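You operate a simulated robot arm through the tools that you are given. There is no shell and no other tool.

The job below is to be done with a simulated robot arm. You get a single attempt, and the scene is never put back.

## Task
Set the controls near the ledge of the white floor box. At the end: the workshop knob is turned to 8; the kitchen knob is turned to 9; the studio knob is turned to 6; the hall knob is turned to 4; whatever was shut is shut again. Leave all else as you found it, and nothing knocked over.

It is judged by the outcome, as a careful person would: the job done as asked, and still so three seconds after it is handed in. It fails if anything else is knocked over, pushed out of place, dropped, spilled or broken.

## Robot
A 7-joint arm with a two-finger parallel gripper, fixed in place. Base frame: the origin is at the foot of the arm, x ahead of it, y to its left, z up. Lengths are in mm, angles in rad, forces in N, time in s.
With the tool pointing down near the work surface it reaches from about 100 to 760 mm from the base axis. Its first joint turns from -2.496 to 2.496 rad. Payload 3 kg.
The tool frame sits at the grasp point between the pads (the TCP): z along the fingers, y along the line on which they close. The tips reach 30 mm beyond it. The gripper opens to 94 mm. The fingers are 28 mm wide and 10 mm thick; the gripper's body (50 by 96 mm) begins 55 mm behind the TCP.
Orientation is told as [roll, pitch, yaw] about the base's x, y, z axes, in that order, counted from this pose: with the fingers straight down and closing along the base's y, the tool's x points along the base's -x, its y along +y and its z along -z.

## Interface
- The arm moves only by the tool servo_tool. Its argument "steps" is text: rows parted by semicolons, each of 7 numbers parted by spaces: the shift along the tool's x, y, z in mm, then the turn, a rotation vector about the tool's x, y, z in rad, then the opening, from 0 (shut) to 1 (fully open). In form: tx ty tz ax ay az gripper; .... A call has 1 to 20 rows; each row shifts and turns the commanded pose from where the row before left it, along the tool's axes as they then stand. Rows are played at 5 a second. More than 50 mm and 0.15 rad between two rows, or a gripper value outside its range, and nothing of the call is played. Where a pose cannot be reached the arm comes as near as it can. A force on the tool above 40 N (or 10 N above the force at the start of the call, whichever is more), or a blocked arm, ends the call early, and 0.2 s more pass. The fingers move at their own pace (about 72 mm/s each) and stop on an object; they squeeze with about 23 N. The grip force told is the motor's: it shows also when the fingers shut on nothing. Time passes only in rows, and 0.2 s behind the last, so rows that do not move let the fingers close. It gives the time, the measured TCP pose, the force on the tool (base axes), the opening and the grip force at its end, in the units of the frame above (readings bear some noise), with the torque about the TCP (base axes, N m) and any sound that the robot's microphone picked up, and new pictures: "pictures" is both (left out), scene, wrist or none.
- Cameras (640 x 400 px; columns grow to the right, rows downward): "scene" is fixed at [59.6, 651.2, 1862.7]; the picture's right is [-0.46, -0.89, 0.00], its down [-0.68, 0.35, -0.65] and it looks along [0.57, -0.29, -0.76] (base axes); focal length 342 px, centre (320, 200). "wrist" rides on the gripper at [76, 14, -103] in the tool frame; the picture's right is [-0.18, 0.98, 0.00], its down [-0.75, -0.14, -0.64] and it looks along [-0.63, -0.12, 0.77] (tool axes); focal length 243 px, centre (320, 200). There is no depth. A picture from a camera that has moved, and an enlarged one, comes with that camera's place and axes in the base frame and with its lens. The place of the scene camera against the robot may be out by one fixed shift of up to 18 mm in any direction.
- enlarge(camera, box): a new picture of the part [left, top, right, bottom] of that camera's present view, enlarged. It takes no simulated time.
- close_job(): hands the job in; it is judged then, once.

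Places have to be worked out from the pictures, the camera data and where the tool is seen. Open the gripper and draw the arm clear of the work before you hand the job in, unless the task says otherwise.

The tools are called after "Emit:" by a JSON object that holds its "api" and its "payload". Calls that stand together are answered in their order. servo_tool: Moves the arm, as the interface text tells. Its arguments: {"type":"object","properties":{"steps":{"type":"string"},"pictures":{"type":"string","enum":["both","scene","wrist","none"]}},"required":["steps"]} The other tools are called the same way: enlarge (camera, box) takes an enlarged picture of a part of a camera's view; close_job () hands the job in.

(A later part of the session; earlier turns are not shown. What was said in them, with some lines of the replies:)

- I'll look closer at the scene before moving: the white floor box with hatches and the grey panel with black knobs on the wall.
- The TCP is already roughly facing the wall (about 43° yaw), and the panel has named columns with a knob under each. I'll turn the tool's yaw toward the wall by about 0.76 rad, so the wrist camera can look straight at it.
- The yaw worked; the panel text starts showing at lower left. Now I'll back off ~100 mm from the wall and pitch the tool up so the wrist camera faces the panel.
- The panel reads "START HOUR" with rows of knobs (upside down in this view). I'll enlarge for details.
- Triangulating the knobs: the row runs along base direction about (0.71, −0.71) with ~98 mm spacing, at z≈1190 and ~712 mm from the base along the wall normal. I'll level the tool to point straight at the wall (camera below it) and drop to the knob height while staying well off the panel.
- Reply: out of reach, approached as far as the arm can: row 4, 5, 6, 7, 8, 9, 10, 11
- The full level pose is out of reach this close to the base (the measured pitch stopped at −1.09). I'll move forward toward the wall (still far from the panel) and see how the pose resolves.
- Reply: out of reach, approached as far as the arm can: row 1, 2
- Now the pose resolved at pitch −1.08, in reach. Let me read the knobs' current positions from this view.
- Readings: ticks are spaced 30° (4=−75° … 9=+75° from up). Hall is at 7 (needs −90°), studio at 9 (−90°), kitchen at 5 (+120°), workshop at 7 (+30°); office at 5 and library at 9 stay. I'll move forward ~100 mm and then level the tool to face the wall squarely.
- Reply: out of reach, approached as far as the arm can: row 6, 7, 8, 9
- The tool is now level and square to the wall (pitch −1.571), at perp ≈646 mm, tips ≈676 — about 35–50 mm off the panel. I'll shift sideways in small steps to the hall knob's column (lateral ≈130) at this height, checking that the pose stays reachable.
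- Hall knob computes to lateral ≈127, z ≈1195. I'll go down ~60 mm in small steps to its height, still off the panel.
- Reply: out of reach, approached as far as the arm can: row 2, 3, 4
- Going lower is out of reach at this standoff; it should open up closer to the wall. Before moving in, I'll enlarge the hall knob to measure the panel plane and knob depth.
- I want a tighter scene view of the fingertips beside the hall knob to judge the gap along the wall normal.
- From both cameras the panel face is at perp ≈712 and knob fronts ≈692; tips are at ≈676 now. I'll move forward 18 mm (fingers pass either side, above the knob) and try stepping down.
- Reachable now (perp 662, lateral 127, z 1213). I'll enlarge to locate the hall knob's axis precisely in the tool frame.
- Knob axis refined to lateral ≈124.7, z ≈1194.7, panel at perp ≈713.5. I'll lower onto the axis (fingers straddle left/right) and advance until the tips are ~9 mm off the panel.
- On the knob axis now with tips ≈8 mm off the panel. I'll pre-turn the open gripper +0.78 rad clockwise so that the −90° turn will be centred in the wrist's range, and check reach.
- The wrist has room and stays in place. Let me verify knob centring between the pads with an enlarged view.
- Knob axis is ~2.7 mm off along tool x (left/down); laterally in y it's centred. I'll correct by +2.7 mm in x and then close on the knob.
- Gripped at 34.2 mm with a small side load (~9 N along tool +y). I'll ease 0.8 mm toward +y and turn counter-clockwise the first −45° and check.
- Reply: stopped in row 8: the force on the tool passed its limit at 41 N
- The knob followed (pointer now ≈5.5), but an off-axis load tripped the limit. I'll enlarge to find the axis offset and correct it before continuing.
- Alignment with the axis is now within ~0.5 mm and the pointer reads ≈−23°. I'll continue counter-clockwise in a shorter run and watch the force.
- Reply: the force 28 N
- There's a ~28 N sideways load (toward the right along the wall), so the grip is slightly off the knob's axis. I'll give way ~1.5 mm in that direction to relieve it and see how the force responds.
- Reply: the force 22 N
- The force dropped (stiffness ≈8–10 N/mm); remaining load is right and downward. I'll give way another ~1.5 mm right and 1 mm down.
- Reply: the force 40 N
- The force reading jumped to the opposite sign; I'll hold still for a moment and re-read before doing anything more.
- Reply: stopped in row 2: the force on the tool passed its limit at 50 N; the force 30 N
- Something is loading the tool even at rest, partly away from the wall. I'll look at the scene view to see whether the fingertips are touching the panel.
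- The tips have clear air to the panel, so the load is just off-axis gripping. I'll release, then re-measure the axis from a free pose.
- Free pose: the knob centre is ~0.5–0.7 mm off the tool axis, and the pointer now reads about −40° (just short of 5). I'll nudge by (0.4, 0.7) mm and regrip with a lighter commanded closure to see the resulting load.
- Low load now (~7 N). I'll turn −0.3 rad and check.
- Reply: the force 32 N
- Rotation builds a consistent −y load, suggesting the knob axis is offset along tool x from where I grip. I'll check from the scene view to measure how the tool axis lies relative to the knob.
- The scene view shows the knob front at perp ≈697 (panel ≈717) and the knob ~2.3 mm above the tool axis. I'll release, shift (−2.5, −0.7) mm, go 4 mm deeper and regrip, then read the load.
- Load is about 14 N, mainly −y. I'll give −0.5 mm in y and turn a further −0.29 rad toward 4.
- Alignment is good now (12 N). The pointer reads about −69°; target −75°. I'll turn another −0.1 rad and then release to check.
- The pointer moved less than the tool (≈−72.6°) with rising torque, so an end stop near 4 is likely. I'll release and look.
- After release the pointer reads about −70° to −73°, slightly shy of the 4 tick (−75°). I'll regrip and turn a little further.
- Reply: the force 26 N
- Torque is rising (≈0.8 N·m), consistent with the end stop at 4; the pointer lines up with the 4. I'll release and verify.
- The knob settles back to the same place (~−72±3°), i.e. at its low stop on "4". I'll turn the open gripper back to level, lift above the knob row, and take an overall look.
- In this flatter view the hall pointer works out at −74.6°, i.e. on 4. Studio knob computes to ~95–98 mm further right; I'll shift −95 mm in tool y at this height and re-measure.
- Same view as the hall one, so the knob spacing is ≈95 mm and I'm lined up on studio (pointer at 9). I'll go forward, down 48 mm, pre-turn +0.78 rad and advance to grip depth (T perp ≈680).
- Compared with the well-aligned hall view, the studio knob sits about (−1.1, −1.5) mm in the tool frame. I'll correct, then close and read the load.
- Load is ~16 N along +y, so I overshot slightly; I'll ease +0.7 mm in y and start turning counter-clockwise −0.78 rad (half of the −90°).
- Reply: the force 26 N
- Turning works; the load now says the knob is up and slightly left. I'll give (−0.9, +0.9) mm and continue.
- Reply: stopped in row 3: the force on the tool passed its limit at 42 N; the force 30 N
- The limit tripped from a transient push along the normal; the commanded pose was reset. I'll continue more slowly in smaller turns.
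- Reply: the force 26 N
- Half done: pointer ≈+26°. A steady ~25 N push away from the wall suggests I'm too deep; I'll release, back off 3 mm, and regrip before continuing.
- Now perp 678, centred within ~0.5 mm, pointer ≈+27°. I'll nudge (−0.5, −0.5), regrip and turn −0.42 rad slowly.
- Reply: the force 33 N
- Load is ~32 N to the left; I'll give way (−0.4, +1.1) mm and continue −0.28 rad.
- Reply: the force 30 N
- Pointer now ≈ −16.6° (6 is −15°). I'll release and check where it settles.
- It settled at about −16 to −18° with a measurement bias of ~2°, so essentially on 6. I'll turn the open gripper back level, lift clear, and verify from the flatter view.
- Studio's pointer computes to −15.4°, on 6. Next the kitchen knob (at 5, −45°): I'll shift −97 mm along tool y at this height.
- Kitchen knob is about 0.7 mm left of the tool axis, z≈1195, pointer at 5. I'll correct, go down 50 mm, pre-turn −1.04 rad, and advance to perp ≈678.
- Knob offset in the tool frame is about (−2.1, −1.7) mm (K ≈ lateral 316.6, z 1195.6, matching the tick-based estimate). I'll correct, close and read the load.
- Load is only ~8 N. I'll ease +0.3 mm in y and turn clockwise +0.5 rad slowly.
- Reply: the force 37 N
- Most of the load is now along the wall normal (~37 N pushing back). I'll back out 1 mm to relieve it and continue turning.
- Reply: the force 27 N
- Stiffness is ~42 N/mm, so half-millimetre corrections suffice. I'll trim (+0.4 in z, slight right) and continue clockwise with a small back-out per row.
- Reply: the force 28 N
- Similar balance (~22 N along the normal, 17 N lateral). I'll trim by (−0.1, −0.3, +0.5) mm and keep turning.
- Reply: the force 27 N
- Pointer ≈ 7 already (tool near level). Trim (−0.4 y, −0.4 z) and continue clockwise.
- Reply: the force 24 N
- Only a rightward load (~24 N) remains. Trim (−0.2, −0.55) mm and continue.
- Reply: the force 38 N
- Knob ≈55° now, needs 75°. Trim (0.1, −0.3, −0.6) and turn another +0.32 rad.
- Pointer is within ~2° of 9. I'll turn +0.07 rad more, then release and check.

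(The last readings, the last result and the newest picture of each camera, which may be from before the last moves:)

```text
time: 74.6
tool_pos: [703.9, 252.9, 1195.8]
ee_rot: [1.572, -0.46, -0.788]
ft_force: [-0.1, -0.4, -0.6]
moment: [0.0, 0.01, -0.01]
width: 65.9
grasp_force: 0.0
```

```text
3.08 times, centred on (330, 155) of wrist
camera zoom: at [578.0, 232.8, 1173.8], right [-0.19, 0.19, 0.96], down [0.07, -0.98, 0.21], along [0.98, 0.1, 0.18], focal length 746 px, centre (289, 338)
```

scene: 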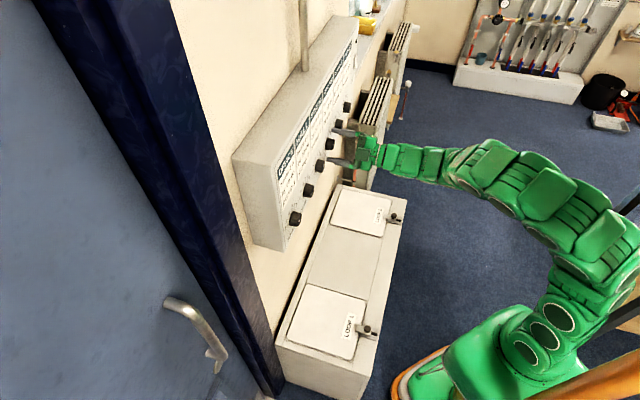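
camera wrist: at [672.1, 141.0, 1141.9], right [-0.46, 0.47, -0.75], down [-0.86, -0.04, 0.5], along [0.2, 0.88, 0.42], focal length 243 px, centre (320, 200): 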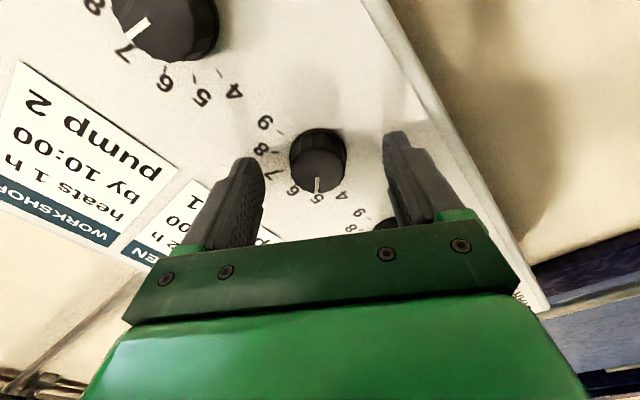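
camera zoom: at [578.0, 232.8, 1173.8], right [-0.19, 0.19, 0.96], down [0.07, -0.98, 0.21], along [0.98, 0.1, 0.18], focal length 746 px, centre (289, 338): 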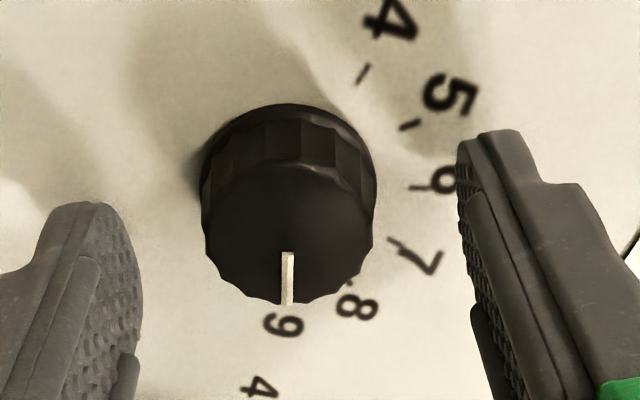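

Kitchen pointer ≈74–75°, on 9. I'll turn the open gripper back level, lift clear and verify.

Emit:
{"api": "servo_tool", "payload": {"steps": "0 0 -1 0 0 -0.125 0.8; 0 0 -1 0 0 -0.125 0.8; 0 0 0 0 0 -0.125 0.8; 0 0 0 0 0 -0.125 0.8; 0 0 0 0 0 -0.125 0.8; 0 0 0 0 0 -0.125 0.8; 0 0 0 0 0 -0.125 0.8; 0 0 0 0 0 -0.125 0.8; 0 0 0 0 0 -0.11 0.8; -12 0 0 0 0 0 0.8; -12 0 0 0 0 0 0.8; -12 0 0 0 0 0 0.8; -12 0 0 0 0 0 0.8; 0 0 -7 0 0 0 0.8; 0 0 -7 0 0 0 0.8; 0 0 0 0 0 0 0.8; 0 0 0 0 0 0 0.8", "pictures": "wrist"}}

Emit:
{"api": "enlarge", "payload": {"camera": "wrist", "box": [240, 10, 420, 140]}}

```text
time: 78.2
tool_pos: [691.2, 242.6, 1242.8]
ee_rot: [-2.333, -1.572, 3.117]
ft_force: [0.5, 0.2, -0.4]
moment: [-0.02, 0.01, 0.01]
width: 75.1
grasp_force: 0.0
camera wrist: at [608.4, 179.2, 1166.3], right [-0.69, 0.7, 0.18], down [-0.36, -0.55, 0.75], along [0.63, 0.46, 0.63], focal length 243 px, centre (320, 200)
```

wrist: 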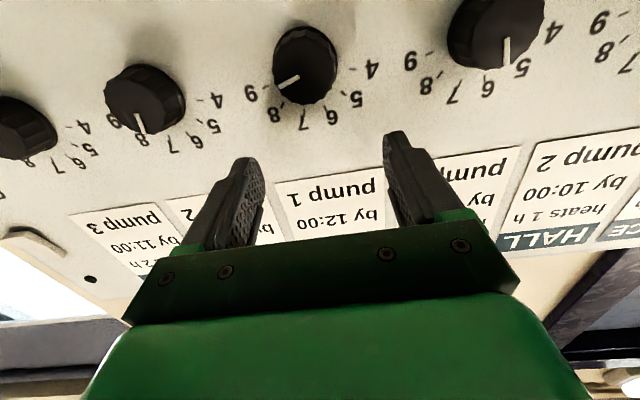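

```text
3.08 times, centred on (330, 75) of wrist
camera zoom: at [608.4, 179.2, 1166.3], right [-0.69, 0.7, 0.18], down [-0.36, -0.55, 0.75], along [0.63, 0.46, 0.63], focal length 746 px, centre (289, 585)
```

zoom: 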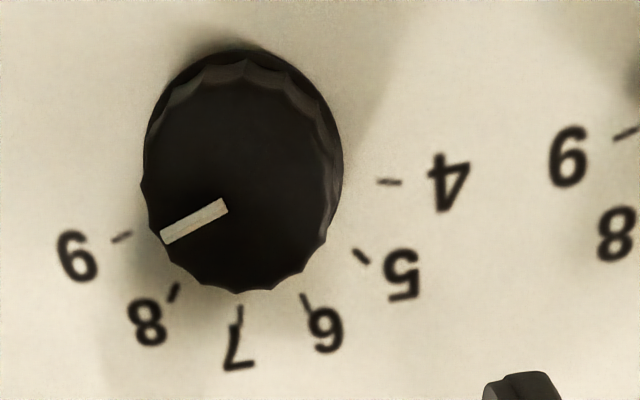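

Kitchen computes to 75.4° — on 9. Now on to the workshop knob (at 7, needs +30°): shift −95 mm in tool y.

Emit:
{"api": "servo_tool", "payload": {"steps": "0 -24 0 0 0 0 0.9; 0 -24 0 0 0 0 0.9; 0 -24 0 0 0 0 0.9; 0 -23 0 0 0 0 0.9; 0 0 0 0 0 0 0.9; 0 0 0 0 0 0 0.9", "pictures": "wrist"}}

Emit:
{"api": "enlarge", "payload": {"camera": "wrist", "box": [240, 10, 420, 140]}}

```text
time: 79.6
tool_pos: [759.3, 174.1, 1242.9]
ee_rot: [-2.826, -1.569, -2.674]
ft_force: [-0.2, -0.1, -0.1]
moment: [0.03, 0.0, 0.02]
width: 84.7
grasp_force: 0.2
camera wrist: at [675.4, 112.2, 1166.3], right [-0.69, 0.7, 0.18], down [-0.36, -0.55, 0.75], along [0.63, 0.46, 0.63], focal length 243 px, centre (320, 200)
```

wrist: 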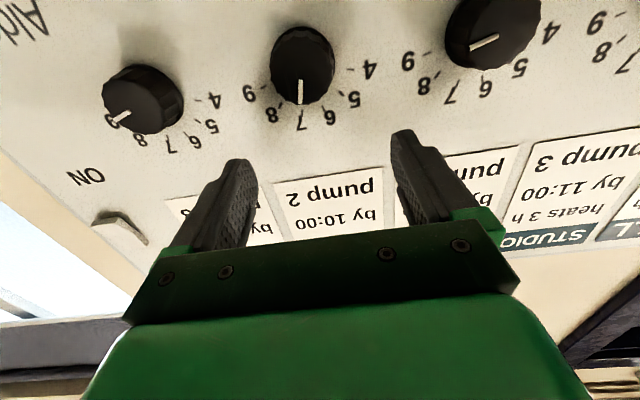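

```text
3.08 times, centred on (330, 75) of wrist
camera zoom: at [675.4, 112.2, 1166.3], right [-0.69, 0.7, 0.18], down [-0.36, -0.55, 0.75], along [0.63, 0.46, 0.63], focal length 746 px, centre (289, 585)
```

zoom: 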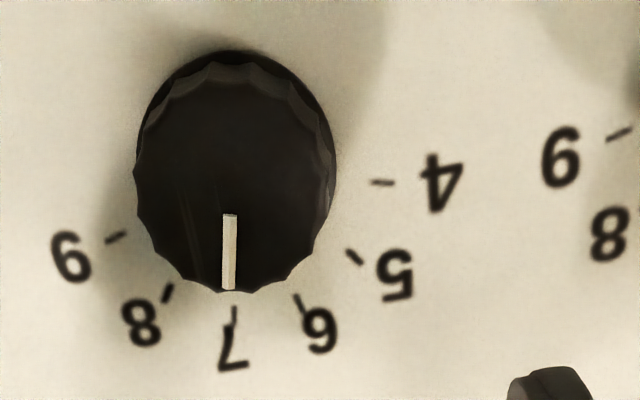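

Workshop knob: axis ≈ aligned laterally, 48 mm below. I'll go forward 5, down 48, pre-turn −0.26 rad and advance to perp ≈677.

Emit:
{"api": "servo_tool", "payload": {"steps": "0 0.2 5 0 0 0 0.9; 12 0 0 0 0 0 0.9; 12 0 0 0 0 0 0.9; 12 0 0 0 0 0 0.9; 12 0 0 0 0 0 0.9; 0 0 0 0 0 -0.13 0.9; 0 0 0 0 0 -0.13 0.9; 0 0 6 0 0 0 0.8; 0 0 6 0 0 0 0.7; 0 0 0 0 0 0 0.7; 0 0 0 0 0 0 0.7", "pictures": "both"}}

Emit:
{"api": "enlarge", "payload": {"camera": "wrist", "box": [250, 90, 410, 220]}}

```text
time: 82.0
tool_pos: [769.1, 187.0, 1195.6]
ee_rot: [-1.575, -1.31, 2.358]
ft_force: [-0.2, 0.0, 1.3]
moment: [-0.05, 0.01, 0.01]
width: 65.5
grasp_force: 0.0
camera wrist: at [701.3, 110.1, 1117.6], right [-0.7, 0.71, -0.08], down [-0.5, -0.41, 0.76], along [0.51, 0.58, 0.64], focal length 243 px, centre (320, 200)
```

scene: 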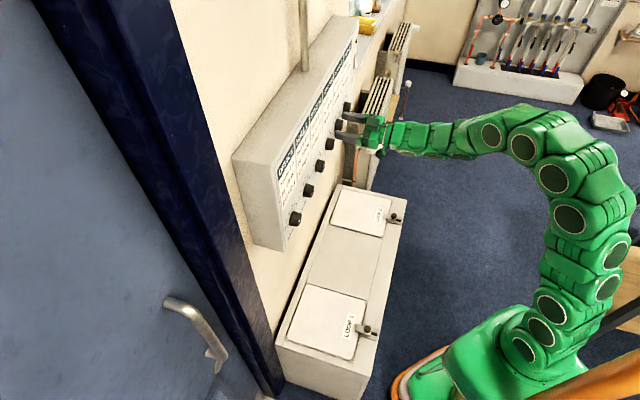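
wrist: 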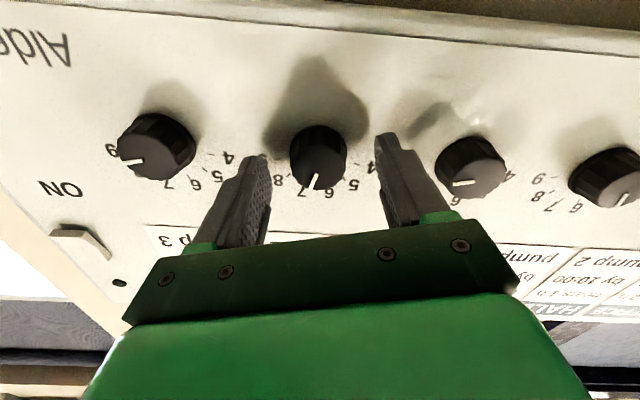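

```text
3.08 times, centred on (330, 155) of wrist
camera zoom: at [701.3, 110.1, 1117.6], right [-0.7, 0.71, -0.08], down [-0.5, -0.41, 0.76], along [0.51, 0.58, 0.64], focal length 746 px, centre (289, 338)
```

zoom: 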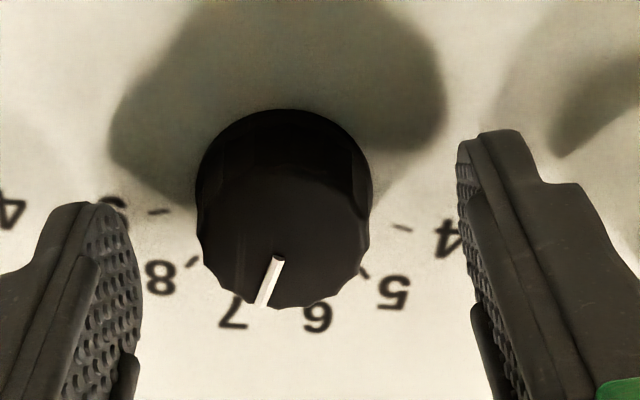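

Vertical alignment is good; knob is ~0.9 mm to −y. I'll correct and close.

Emit:
{"api": "servo_tool", "payload": {"steps": "-0.2 -0.9 1 0 0 0 0.6; 0 0 0 0 0 0 0.5; 0 0 0 0 0 0 0.3; 0 0 0 0 0 0 0.3; 0 0 0 0 0 0 0.3; 0 0 0 0 0 0 0.3", "pictures": "none"}}

Emit:
{"api": "enlarge", "payload": {"camera": "wrist", "box": [250, 90, 410, 220]}}

```text
time: 83.4
tool_pos: [772.1, 186.8, 1196.7]
ee_rot: [-1.571, -1.311, 2.356]
ft_force: [-2.2, -0.9, -0.4]
moment: [-0.06, 0.06, 0.0]
width: 34.4
grasp_force: 45.2
```

```text
3.08 times, centred on (330, 155) of wrist
camera zoom: at [702.8, 110.4, 1117.9], right [-0.7, 0.71, -0.08], down [-0.5, -0.41, 0.76], along [0.51, 0.58, 0.64], focal length 746 px, centre (289, 338)
```

zoom: 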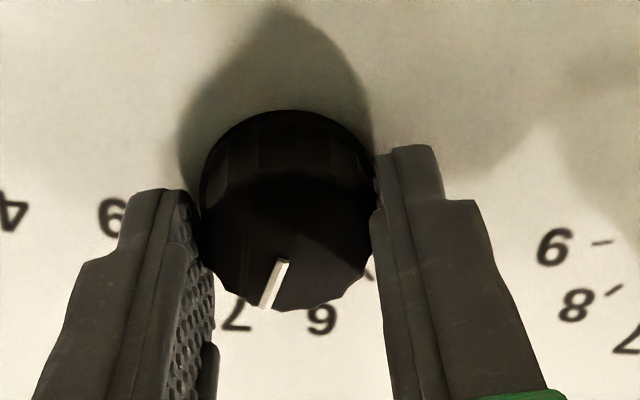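

Nearly zero load. Turning clockwise +0.49 rad slowly.

Emit:
{"api": "servo_tool", "payload": {"steps": "0 0 0 0 0 0.07 0.3; 0 0 0 0 0 0.07 0.3; 0 0 0 0 0 0.07 0.3; 0 0 0 0 0 0.07 0.3; 0 0 0 0 0 0.07 0.3; 0 0 0 0 0 0.07 0.3; 0 0 0 0 0 0.07 0.3; 0 0 0 0 0 0 0.3", "pictures": "none"}}

Emit:
{"api": "enlarge", "payload": {"camera": "wrist", "box": [250, 90, 410, 220]}}

```text
time: 85.2
tool_pos: [772.2, 187.4, 1195.4]
ee_rot: [1.572, -1.34, -0.79]
ft_force: [1.0, -3.2, -1.8]
moment: [0.31, -0.31, -0.08]
width: 34.6
grasp_force: 45.3
```

```text
3.08 times, centred on (330, 155) of wrist
camera zoom: at [676.9, 136.4, 1124.3], right [-0.65, 0.65, 0.4], down [-0.24, -0.67, 0.7], along [0.73, 0.36, 0.59], focal length 746 px, centre (289, 338)
```

zoom: 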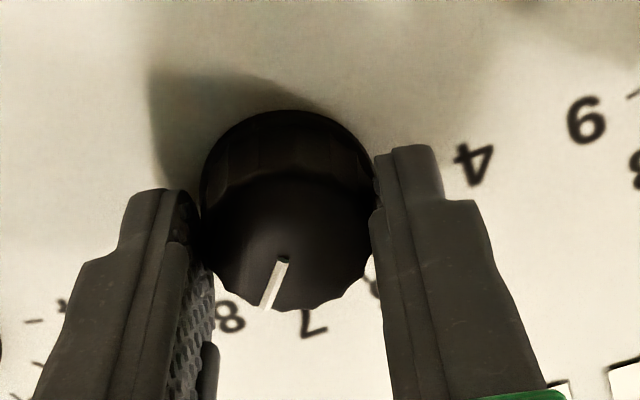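

Excellent low load. Pointer ≈42–43°; I'll turn +0.05 rad more, release and check.

Emit:
{"api": "servo_tool", "payload": {"steps": "0 0 0 0 0 0.045 0.3; 0 0 0 0 0 0 0.3; 0 0 0 0 0 0 0.7; 0 0 0 0 0 0 0.7; 0 0 0 0 0 0 0.7; 0 0 0 0 0 0 0.7", "pictures": "none"}}

Emit:
{"api": "enlarge", "payload": {"camera": "wrist", "box": [250, 90, 410, 220]}}

```text
time: 86.6
tool_pos: [770.4, 186.5, 1195.1]
ee_rot: [1.575, -1.296, -0.791]
ft_force: [-0.6, 0.1, 0.0]
moment: [0.02, 0.01, 0.02]
width: 65.6
grasp_force: 0.0
```

```text
3.08 times, centred on (330, 155) of wrist
camera zoom: at [674.8, 138.8, 1125.7], right [-0.63, 0.63, 0.44], down [-0.21, -0.69, 0.69], along [0.74, 0.34, 0.58], focal length 746 px, centre (289, 338)
```

zoom: 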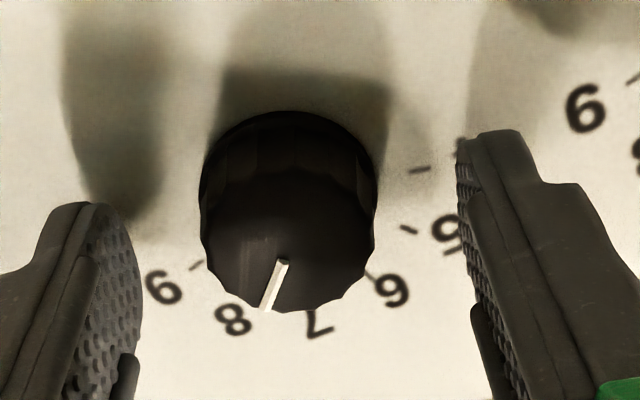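

I'll level, lift and verify from the flat view.

Emit:
{"api": "servo_tool", "payload": {"steps": "0 0 -1 0 0 -0.1 0.8; 0 0 0 0 0 -0.1 0.8; 0 0 0 0 0 -0.075 0.8; -12 0 0 0 0 0 0.8; -12 0 0 0 0 0 0.8; -12 0 0 0 0 0 0.8; -12 0 0 0 0 0 0.8; 0 0 -8 0 0 0 0.8; 0 0 -8 0 0 0 0.8; 0 0 0 0 0 0 0.8; 0 0 0 0 0 0 0.8", "pictures": "wrist"}}

Emit:
{"api": "enlarge", "payload": {"camera": "wrist", "box": [240, 10, 420, 140]}}

```text
time: 89.0
tool_pos: [759.7, 174.4, 1244.3]
ee_rot: [-2.265, -1.569, 3.05]
ft_force: [-0.2, 0.8, 0.5]
moment: [-0.02, 0.0, 0.0]
width: 75.2
grasp_force: 0.1
camera wrist: at [676.7, 112.3, 1166.8], right [-0.69, 0.7, 0.18], down [-0.36, -0.55, 0.75], along [0.63, 0.46, 0.63], focal length 243 px, centre (320, 200)
```

wrist: 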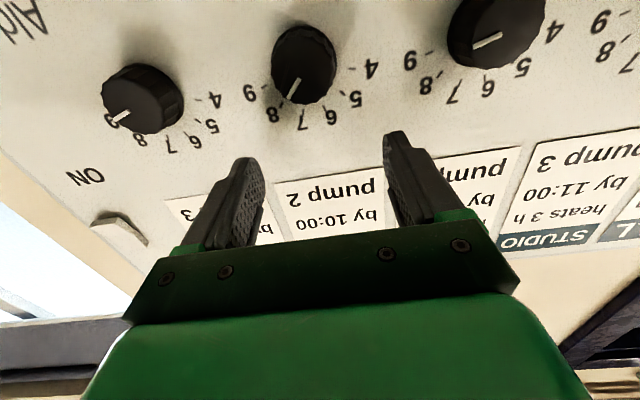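

```text
3.08 times, centred on (330, 75) of wrist
camera zoom: at [676.7, 112.3, 1166.8], right [-0.69, 0.7, 0.18], down [-0.36, -0.55, 0.75], along [0.63, 0.46, 0.63], focal length 746 px, centre (289, 585)
```

zoom: 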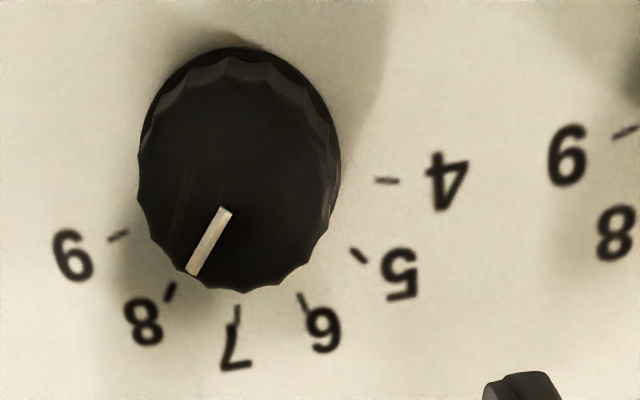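

With a full ray-to-plane calculation the workshop pointer is at 43.4° (8 is 45°, same method gives 13.6° for the original 7), hall −76°, studio −14.9°, kitchen 76.8° — all on their marks. Let me zoom tighter on the workshop to confirm before withdrawing.

Emit:
{"api": "enlarge", "payload": {"camera": "wrist", "box": [255, 15, 355, 115]}}

Emit:
{"api": "enlarge", "payload": {"camera": "wrist", "box": [60, 40, 240, 170]}}

```text
4.00 times, centred on (305, 65) of wrist
camera zoom: at [676.7, 112.3, 1166.8], right [-0.69, 0.7, 0.18], down [-0.36, -0.55, 0.75], along [0.63, 0.46, 0.63], focal length 970 px, centre (380, 740)
```

zoom: 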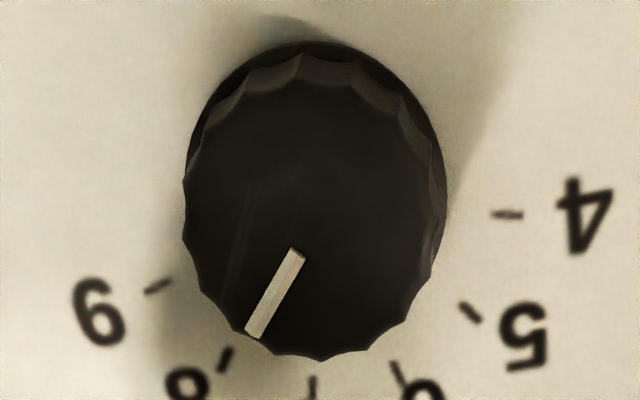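

```text
3.08 times, centred on (150, 105) of wrist
camera zoom: at [676.7, 112.3, 1166.8], right [-0.69, 0.7, 0.18], down [-0.36, -0.55, 0.75], along [0.63, 0.46, 0.63], focal length 746 px, centre (843, 492)
```

zoom: 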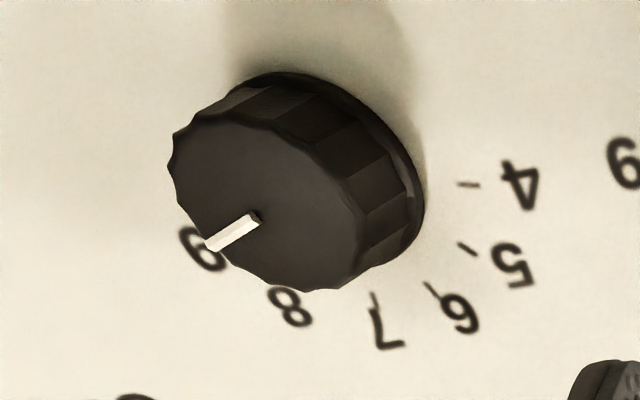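

Workshop at ≈43–45° (8) and library untouched at 9. Now I'll withdraw: pitch the tool down gradually while backing away from the panel, gripper open.

Emit:
{"api": "servo_tool", "payload": {"steps": "-10 0 0 0 0 0 1; -10 0 0 0 0 0 1; 0 0 -4 0 0.1 0 1; 0 0 -4 0 0.1 0 1; 0 0 -8 0 0.1 0 1; 0 0 -10 0 0.1 0 1; 0 0 -15 0 0.1 0 1; 0 0 -20 0 0 0 1; 0 0 -20 0 0 0 1; 0 0 -20 0 0 0 1; 0 0 0 0 0 0 1", "pictures": "both"}}

```text
time: 91.4
tool_pos: [695.0, 108.6, 1303.5]
ee_rot: [-0.004, -1.072, 0.785]
ft_force: [0.0, 0.0, -0.9]
moment: [-0.04, 0.04, 0.06]
width: 93.8
grasp_force: 0.0
camera wrist: at [594.8, 30.2, 1285.2], right [-0.63, 0.76, 0.16], down [-0.04, -0.24, 0.97], along [0.77, 0.6, 0.19], focal length 243 px, centre (320, 200)
```

scene: 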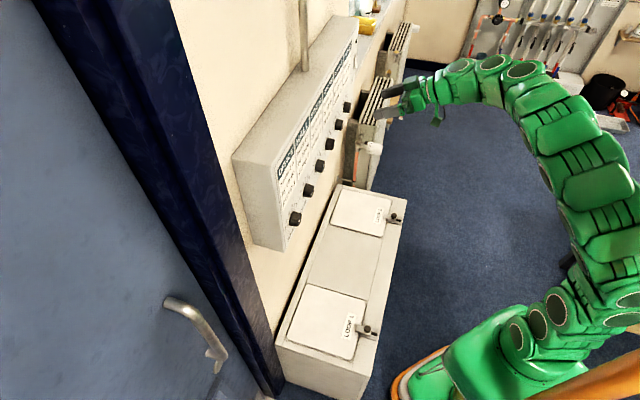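
wrist: 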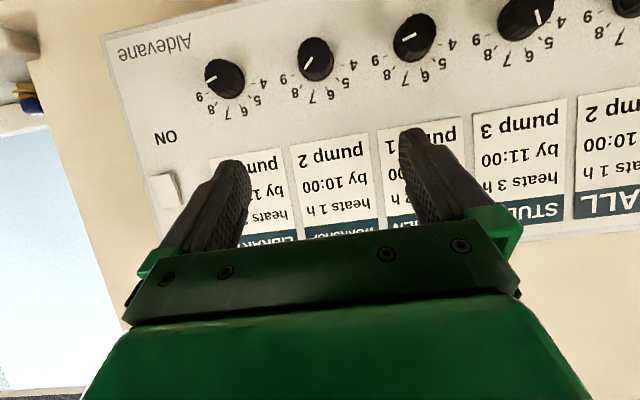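

The arm is clear of the panel. I'll check the knobs from here.

Emit:
{"api": "enlarge", "payload": {"camera": "wrist", "box": [190, 0, 450, 130]}}

Emit:
{"api": "servo_tool", "payload": {"steps": "0 40 -10 0 0 0 1; 0 40 -10 0 0 0 1; 0 40 -10 0 0 0 1; 0 40 -10 0 0 0 1; 0 40 -10 0 0 0 1; 0 0 0 0 0 0 1", "pictures": "both"}}

```text
2.46 times, centred on (320, 65) of wrist
camera zoom: at [594.8, 30.2, 1285.2], right [-0.63, 0.76, 0.16], down [-0.04, -0.24, 0.97], along [0.77, 0.6, 0.19], focal length 597 px, centre (320, 532)
```

zoom: 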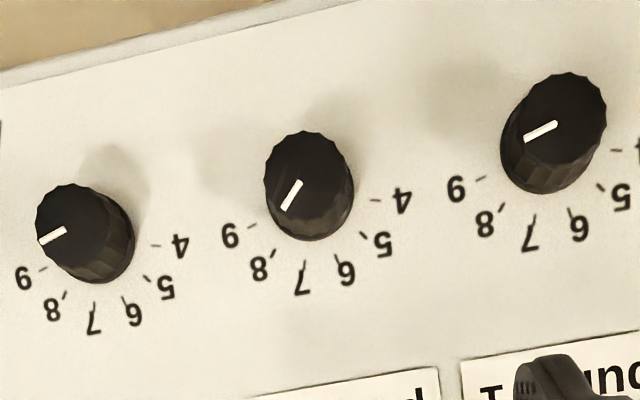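

```text
time: 93.0
tool_pos: [577.1, 200.7, 1227.2]
ee_rot: [0.32, -0.924, 0.501]
ft_force: [-0.6, 0.1, -0.8]
moment: [-0.02, 0.02, -0.02]
width: 94.2
grasp_force: 0.0
stopped in row 6: the arm was blocked; the commanded pose is now the measured one
camera wrist: at [475.3, 124.0, 1227.3], right [-0.57, 0.75, 0.33], down [0.16, -0.29, 0.94], along [0.81, 0.59, 0.04], focal length 243 px, centre (320, 200)
```

scene: 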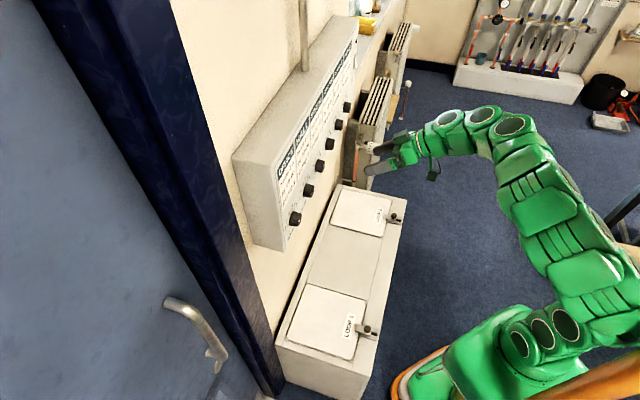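
wrist: 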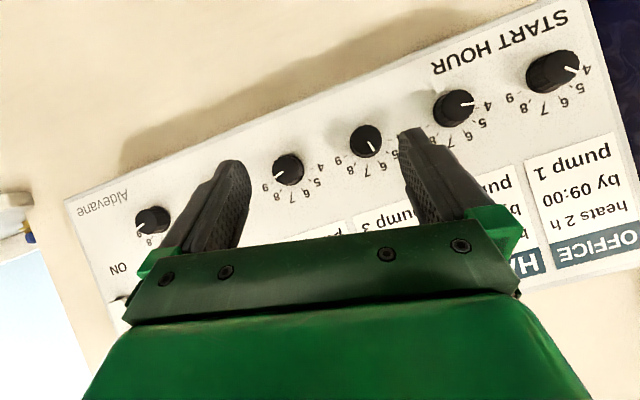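

The move ended with "arm blocked" though no tool force is read. I'll look around the arm in the scene view to see what happened before moving further.

Emit:
{"api": "enlarge", "payload": {"camera": "scene", "box": [440, 80, 640, 400]}}

Emit:
{"api": "enlarge", "payload": {"camera": "wrist", "box": [120, 0, 620, 260]}}

```text
1.25 times, centred on (540, 240) of scene
camera zoom: at [59.6, 651.2, 1862.7], right [-0.46, -0.89, 0.0], down [-0.68, 0.35, -0.65], along [0.57, -0.29, -0.76], focal length 428 px, centre (45, 150)
```

zoom: 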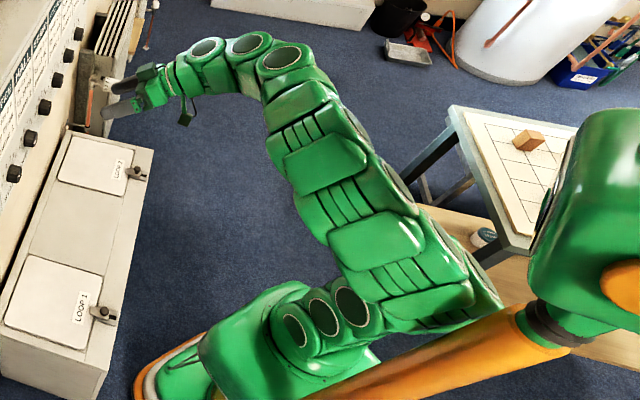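

```text
1.28 times, centred on (370, 130) of wrist
camera zoom: at [475.3, 124.0, 1227.3], right [-0.57, 0.75, 0.33], down [0.16, -0.29, 0.94], along [0.81, 0.59, 0.04], focal length 311 px, centre (256, 290)
```

zoom: 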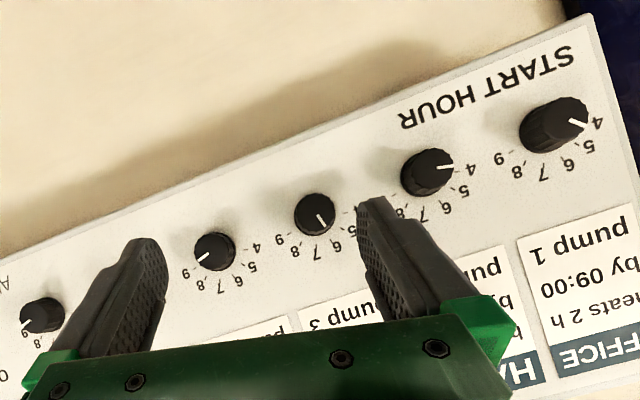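

The table is far from the arm (≈1.3 m away), so the block is most likely the arm's own joint/fold limit; nothing in the scene has moved. I'll make a small upward retreat move to see that the arm responds normally.

Emit:
{"api": "servo_tool", "payload": {"steps": "-8 0 -8 0 0 0 1; -8 0 -8 0 0 0 1; -8 0 -8 0 0 0 1; 0 0 0 0 0 0 1", "pictures": "both"}}

```text
time: 94.0
tool_pos: [578.1, 191.7, 1258.9]
ee_rot: [0.318, -0.924, 0.501]
ft_force: [-0.1, 0.0, 0.5]
moment: [-0.02, 0.01, 0.03]
width: 93.9
grasp_force: 0.1
camera wrist: at [475.6, 114.5, 1260.6], right [-0.57, 0.75, 0.33], down [0.16, -0.29, 0.94], along [0.81, 0.59, 0.04], focal length 243 px, centre (320, 200)
```

scene: 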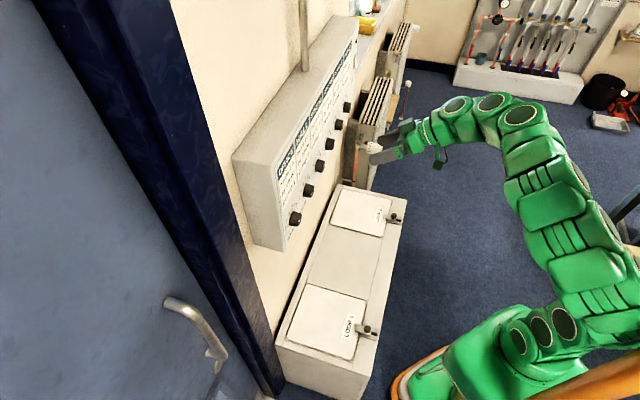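
wrist: 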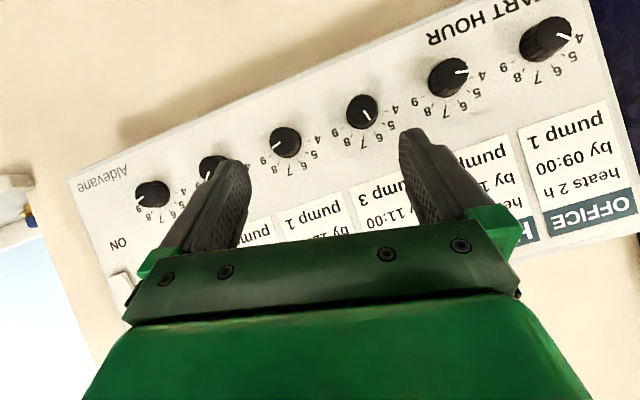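

The arm responds normally, and all six knobs are visible. I'll enlarge for a final reading.

Emit:
{"api": "enlarge", "payload": {"camera": "wrist", "box": [320, 10, 600, 140]}}

Emit:
{"api": "enlarge", "payload": {"camera": "wrist", "box": [120, 90, 400, 220]}}

Emit:
{"api": "enlarge", "payload": {"camera": "scene", "box": [230, 60, 420, 400]}}

```text
2.29 times, centred on (460, 75) of wrist
camera zoom: at [475.6, 114.5, 1260.6], right [-0.57, 0.75, 0.33], down [0.16, -0.29, 0.94], along [0.81, 0.59, 0.04], focal length 555 px, centre (0, 486)
```

zoom: 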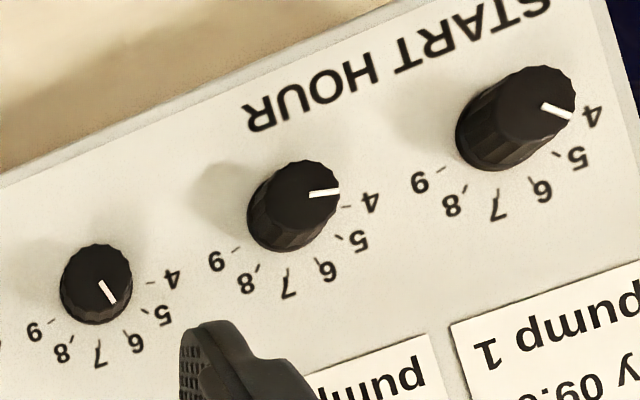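

```text
2.29 times, centred on (260, 155) of wrist
camera zoom: at [475.6, 114.5, 1260.6], right [-0.57, 0.75, 0.33], down [0.16, -0.29, 0.94], along [0.81, 0.59, 0.04], focal length 555 px, centre (457, 303)
```

zoom: 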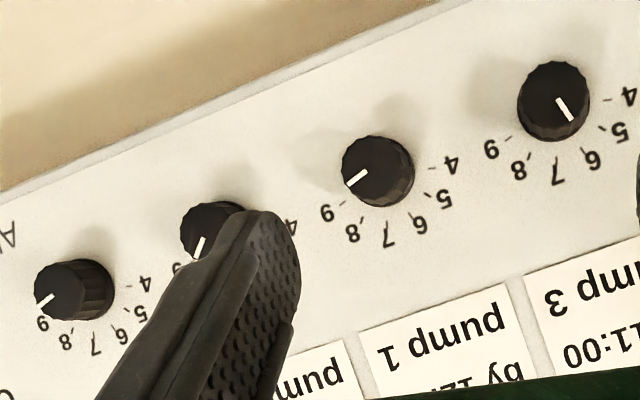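

```text
1.18 times, centred on (325, 230) of scene
camera zoom: at [59.6, 651.2, 1862.7], right [-0.46, -0.89, 0.0], down [-0.68, 0.35, -0.65], along [0.57, -0.29, -0.76], focal length 403 px, centre (314, 165)
```

zoom: 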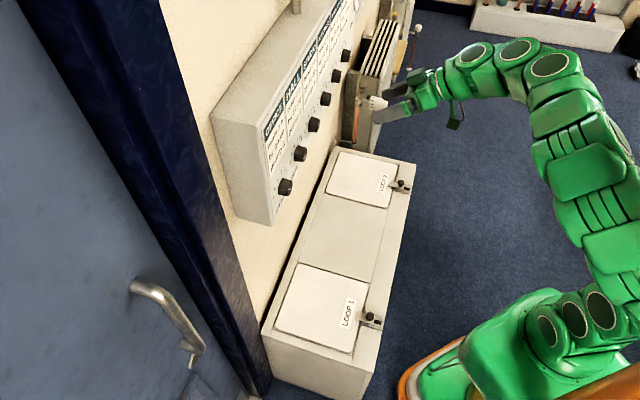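

All readings agree: hall −76° (4), studio −13…−15° (6), kitchen 75° (9), workshop 45° (8), office still 5, library still 9; both hatches and the door remain shut. The gripper is open and clear of the panel; I'll back off a little more before handing in.

Emit:
{"api": "servo_tool", "payload": {"steps": "-8 0 -8 0 0 0 1; -8 0 -8 0 0 0 1; -8 0 -8 0 0 0 1; 0 0 0 0 0 0 1; 0 0 0 0 0 0 1", "pictures": "scene"}}

```text
time: 95.2
tool_pos: [578.6, 184.7, 1295.1]
ee_rot: [0.313, -0.926, 0.505]
ft_force: [0.0, 0.8, -1.1]
moment: [0.0, 0.01, 0.01]
width: 93.9
grasp_force: 0.1
```

scene: 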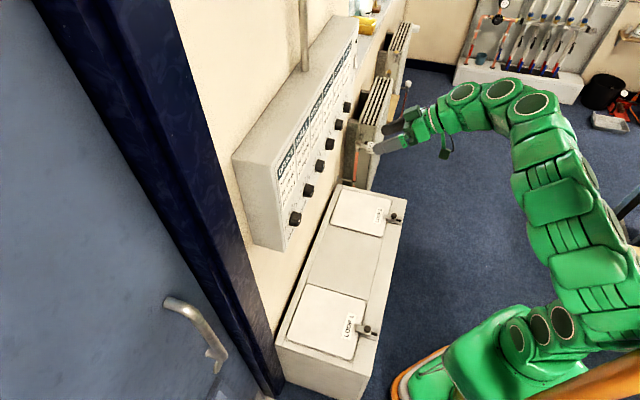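

The arm is at rest, open and clear of the panel, and everything else is as found. Handing in the job.

Emit:
{"api": "close_job", "payload": {}}

```text
The job is handed in.
```

All four knobs are set to the values you asked for, and I've handed the job in. The final camera readings put each pointer within about 2° of its mark (the numbers are 30° apart):

| Knob | Was | Now |
|---|---|---|
| Workshop | 7 | 8 |
| Kitchen | 5 | 9 |
| Studio | 9 | 6 |
| Hall | 7 | 4 |

- **Left alone:** the office knob still reads 5 and the library knob 9. I didn't touch the panel's switch.
- **Shut items:** the two floor-box hatches and the door were never opened, so they are still shut.
- **Forces while turning:** the arm stopped itself at its force limit three times: at 41 N and 50 N on the hall knob, and at 42 N on the studio knob. I re-aligned or slowed down and carried on, and saw no sign of damage.
- **End position:** on the way out, one arm move ended early as "blocked". There was no force on the tool and nothing in view had moved. The gripper is open and clear of the panel.
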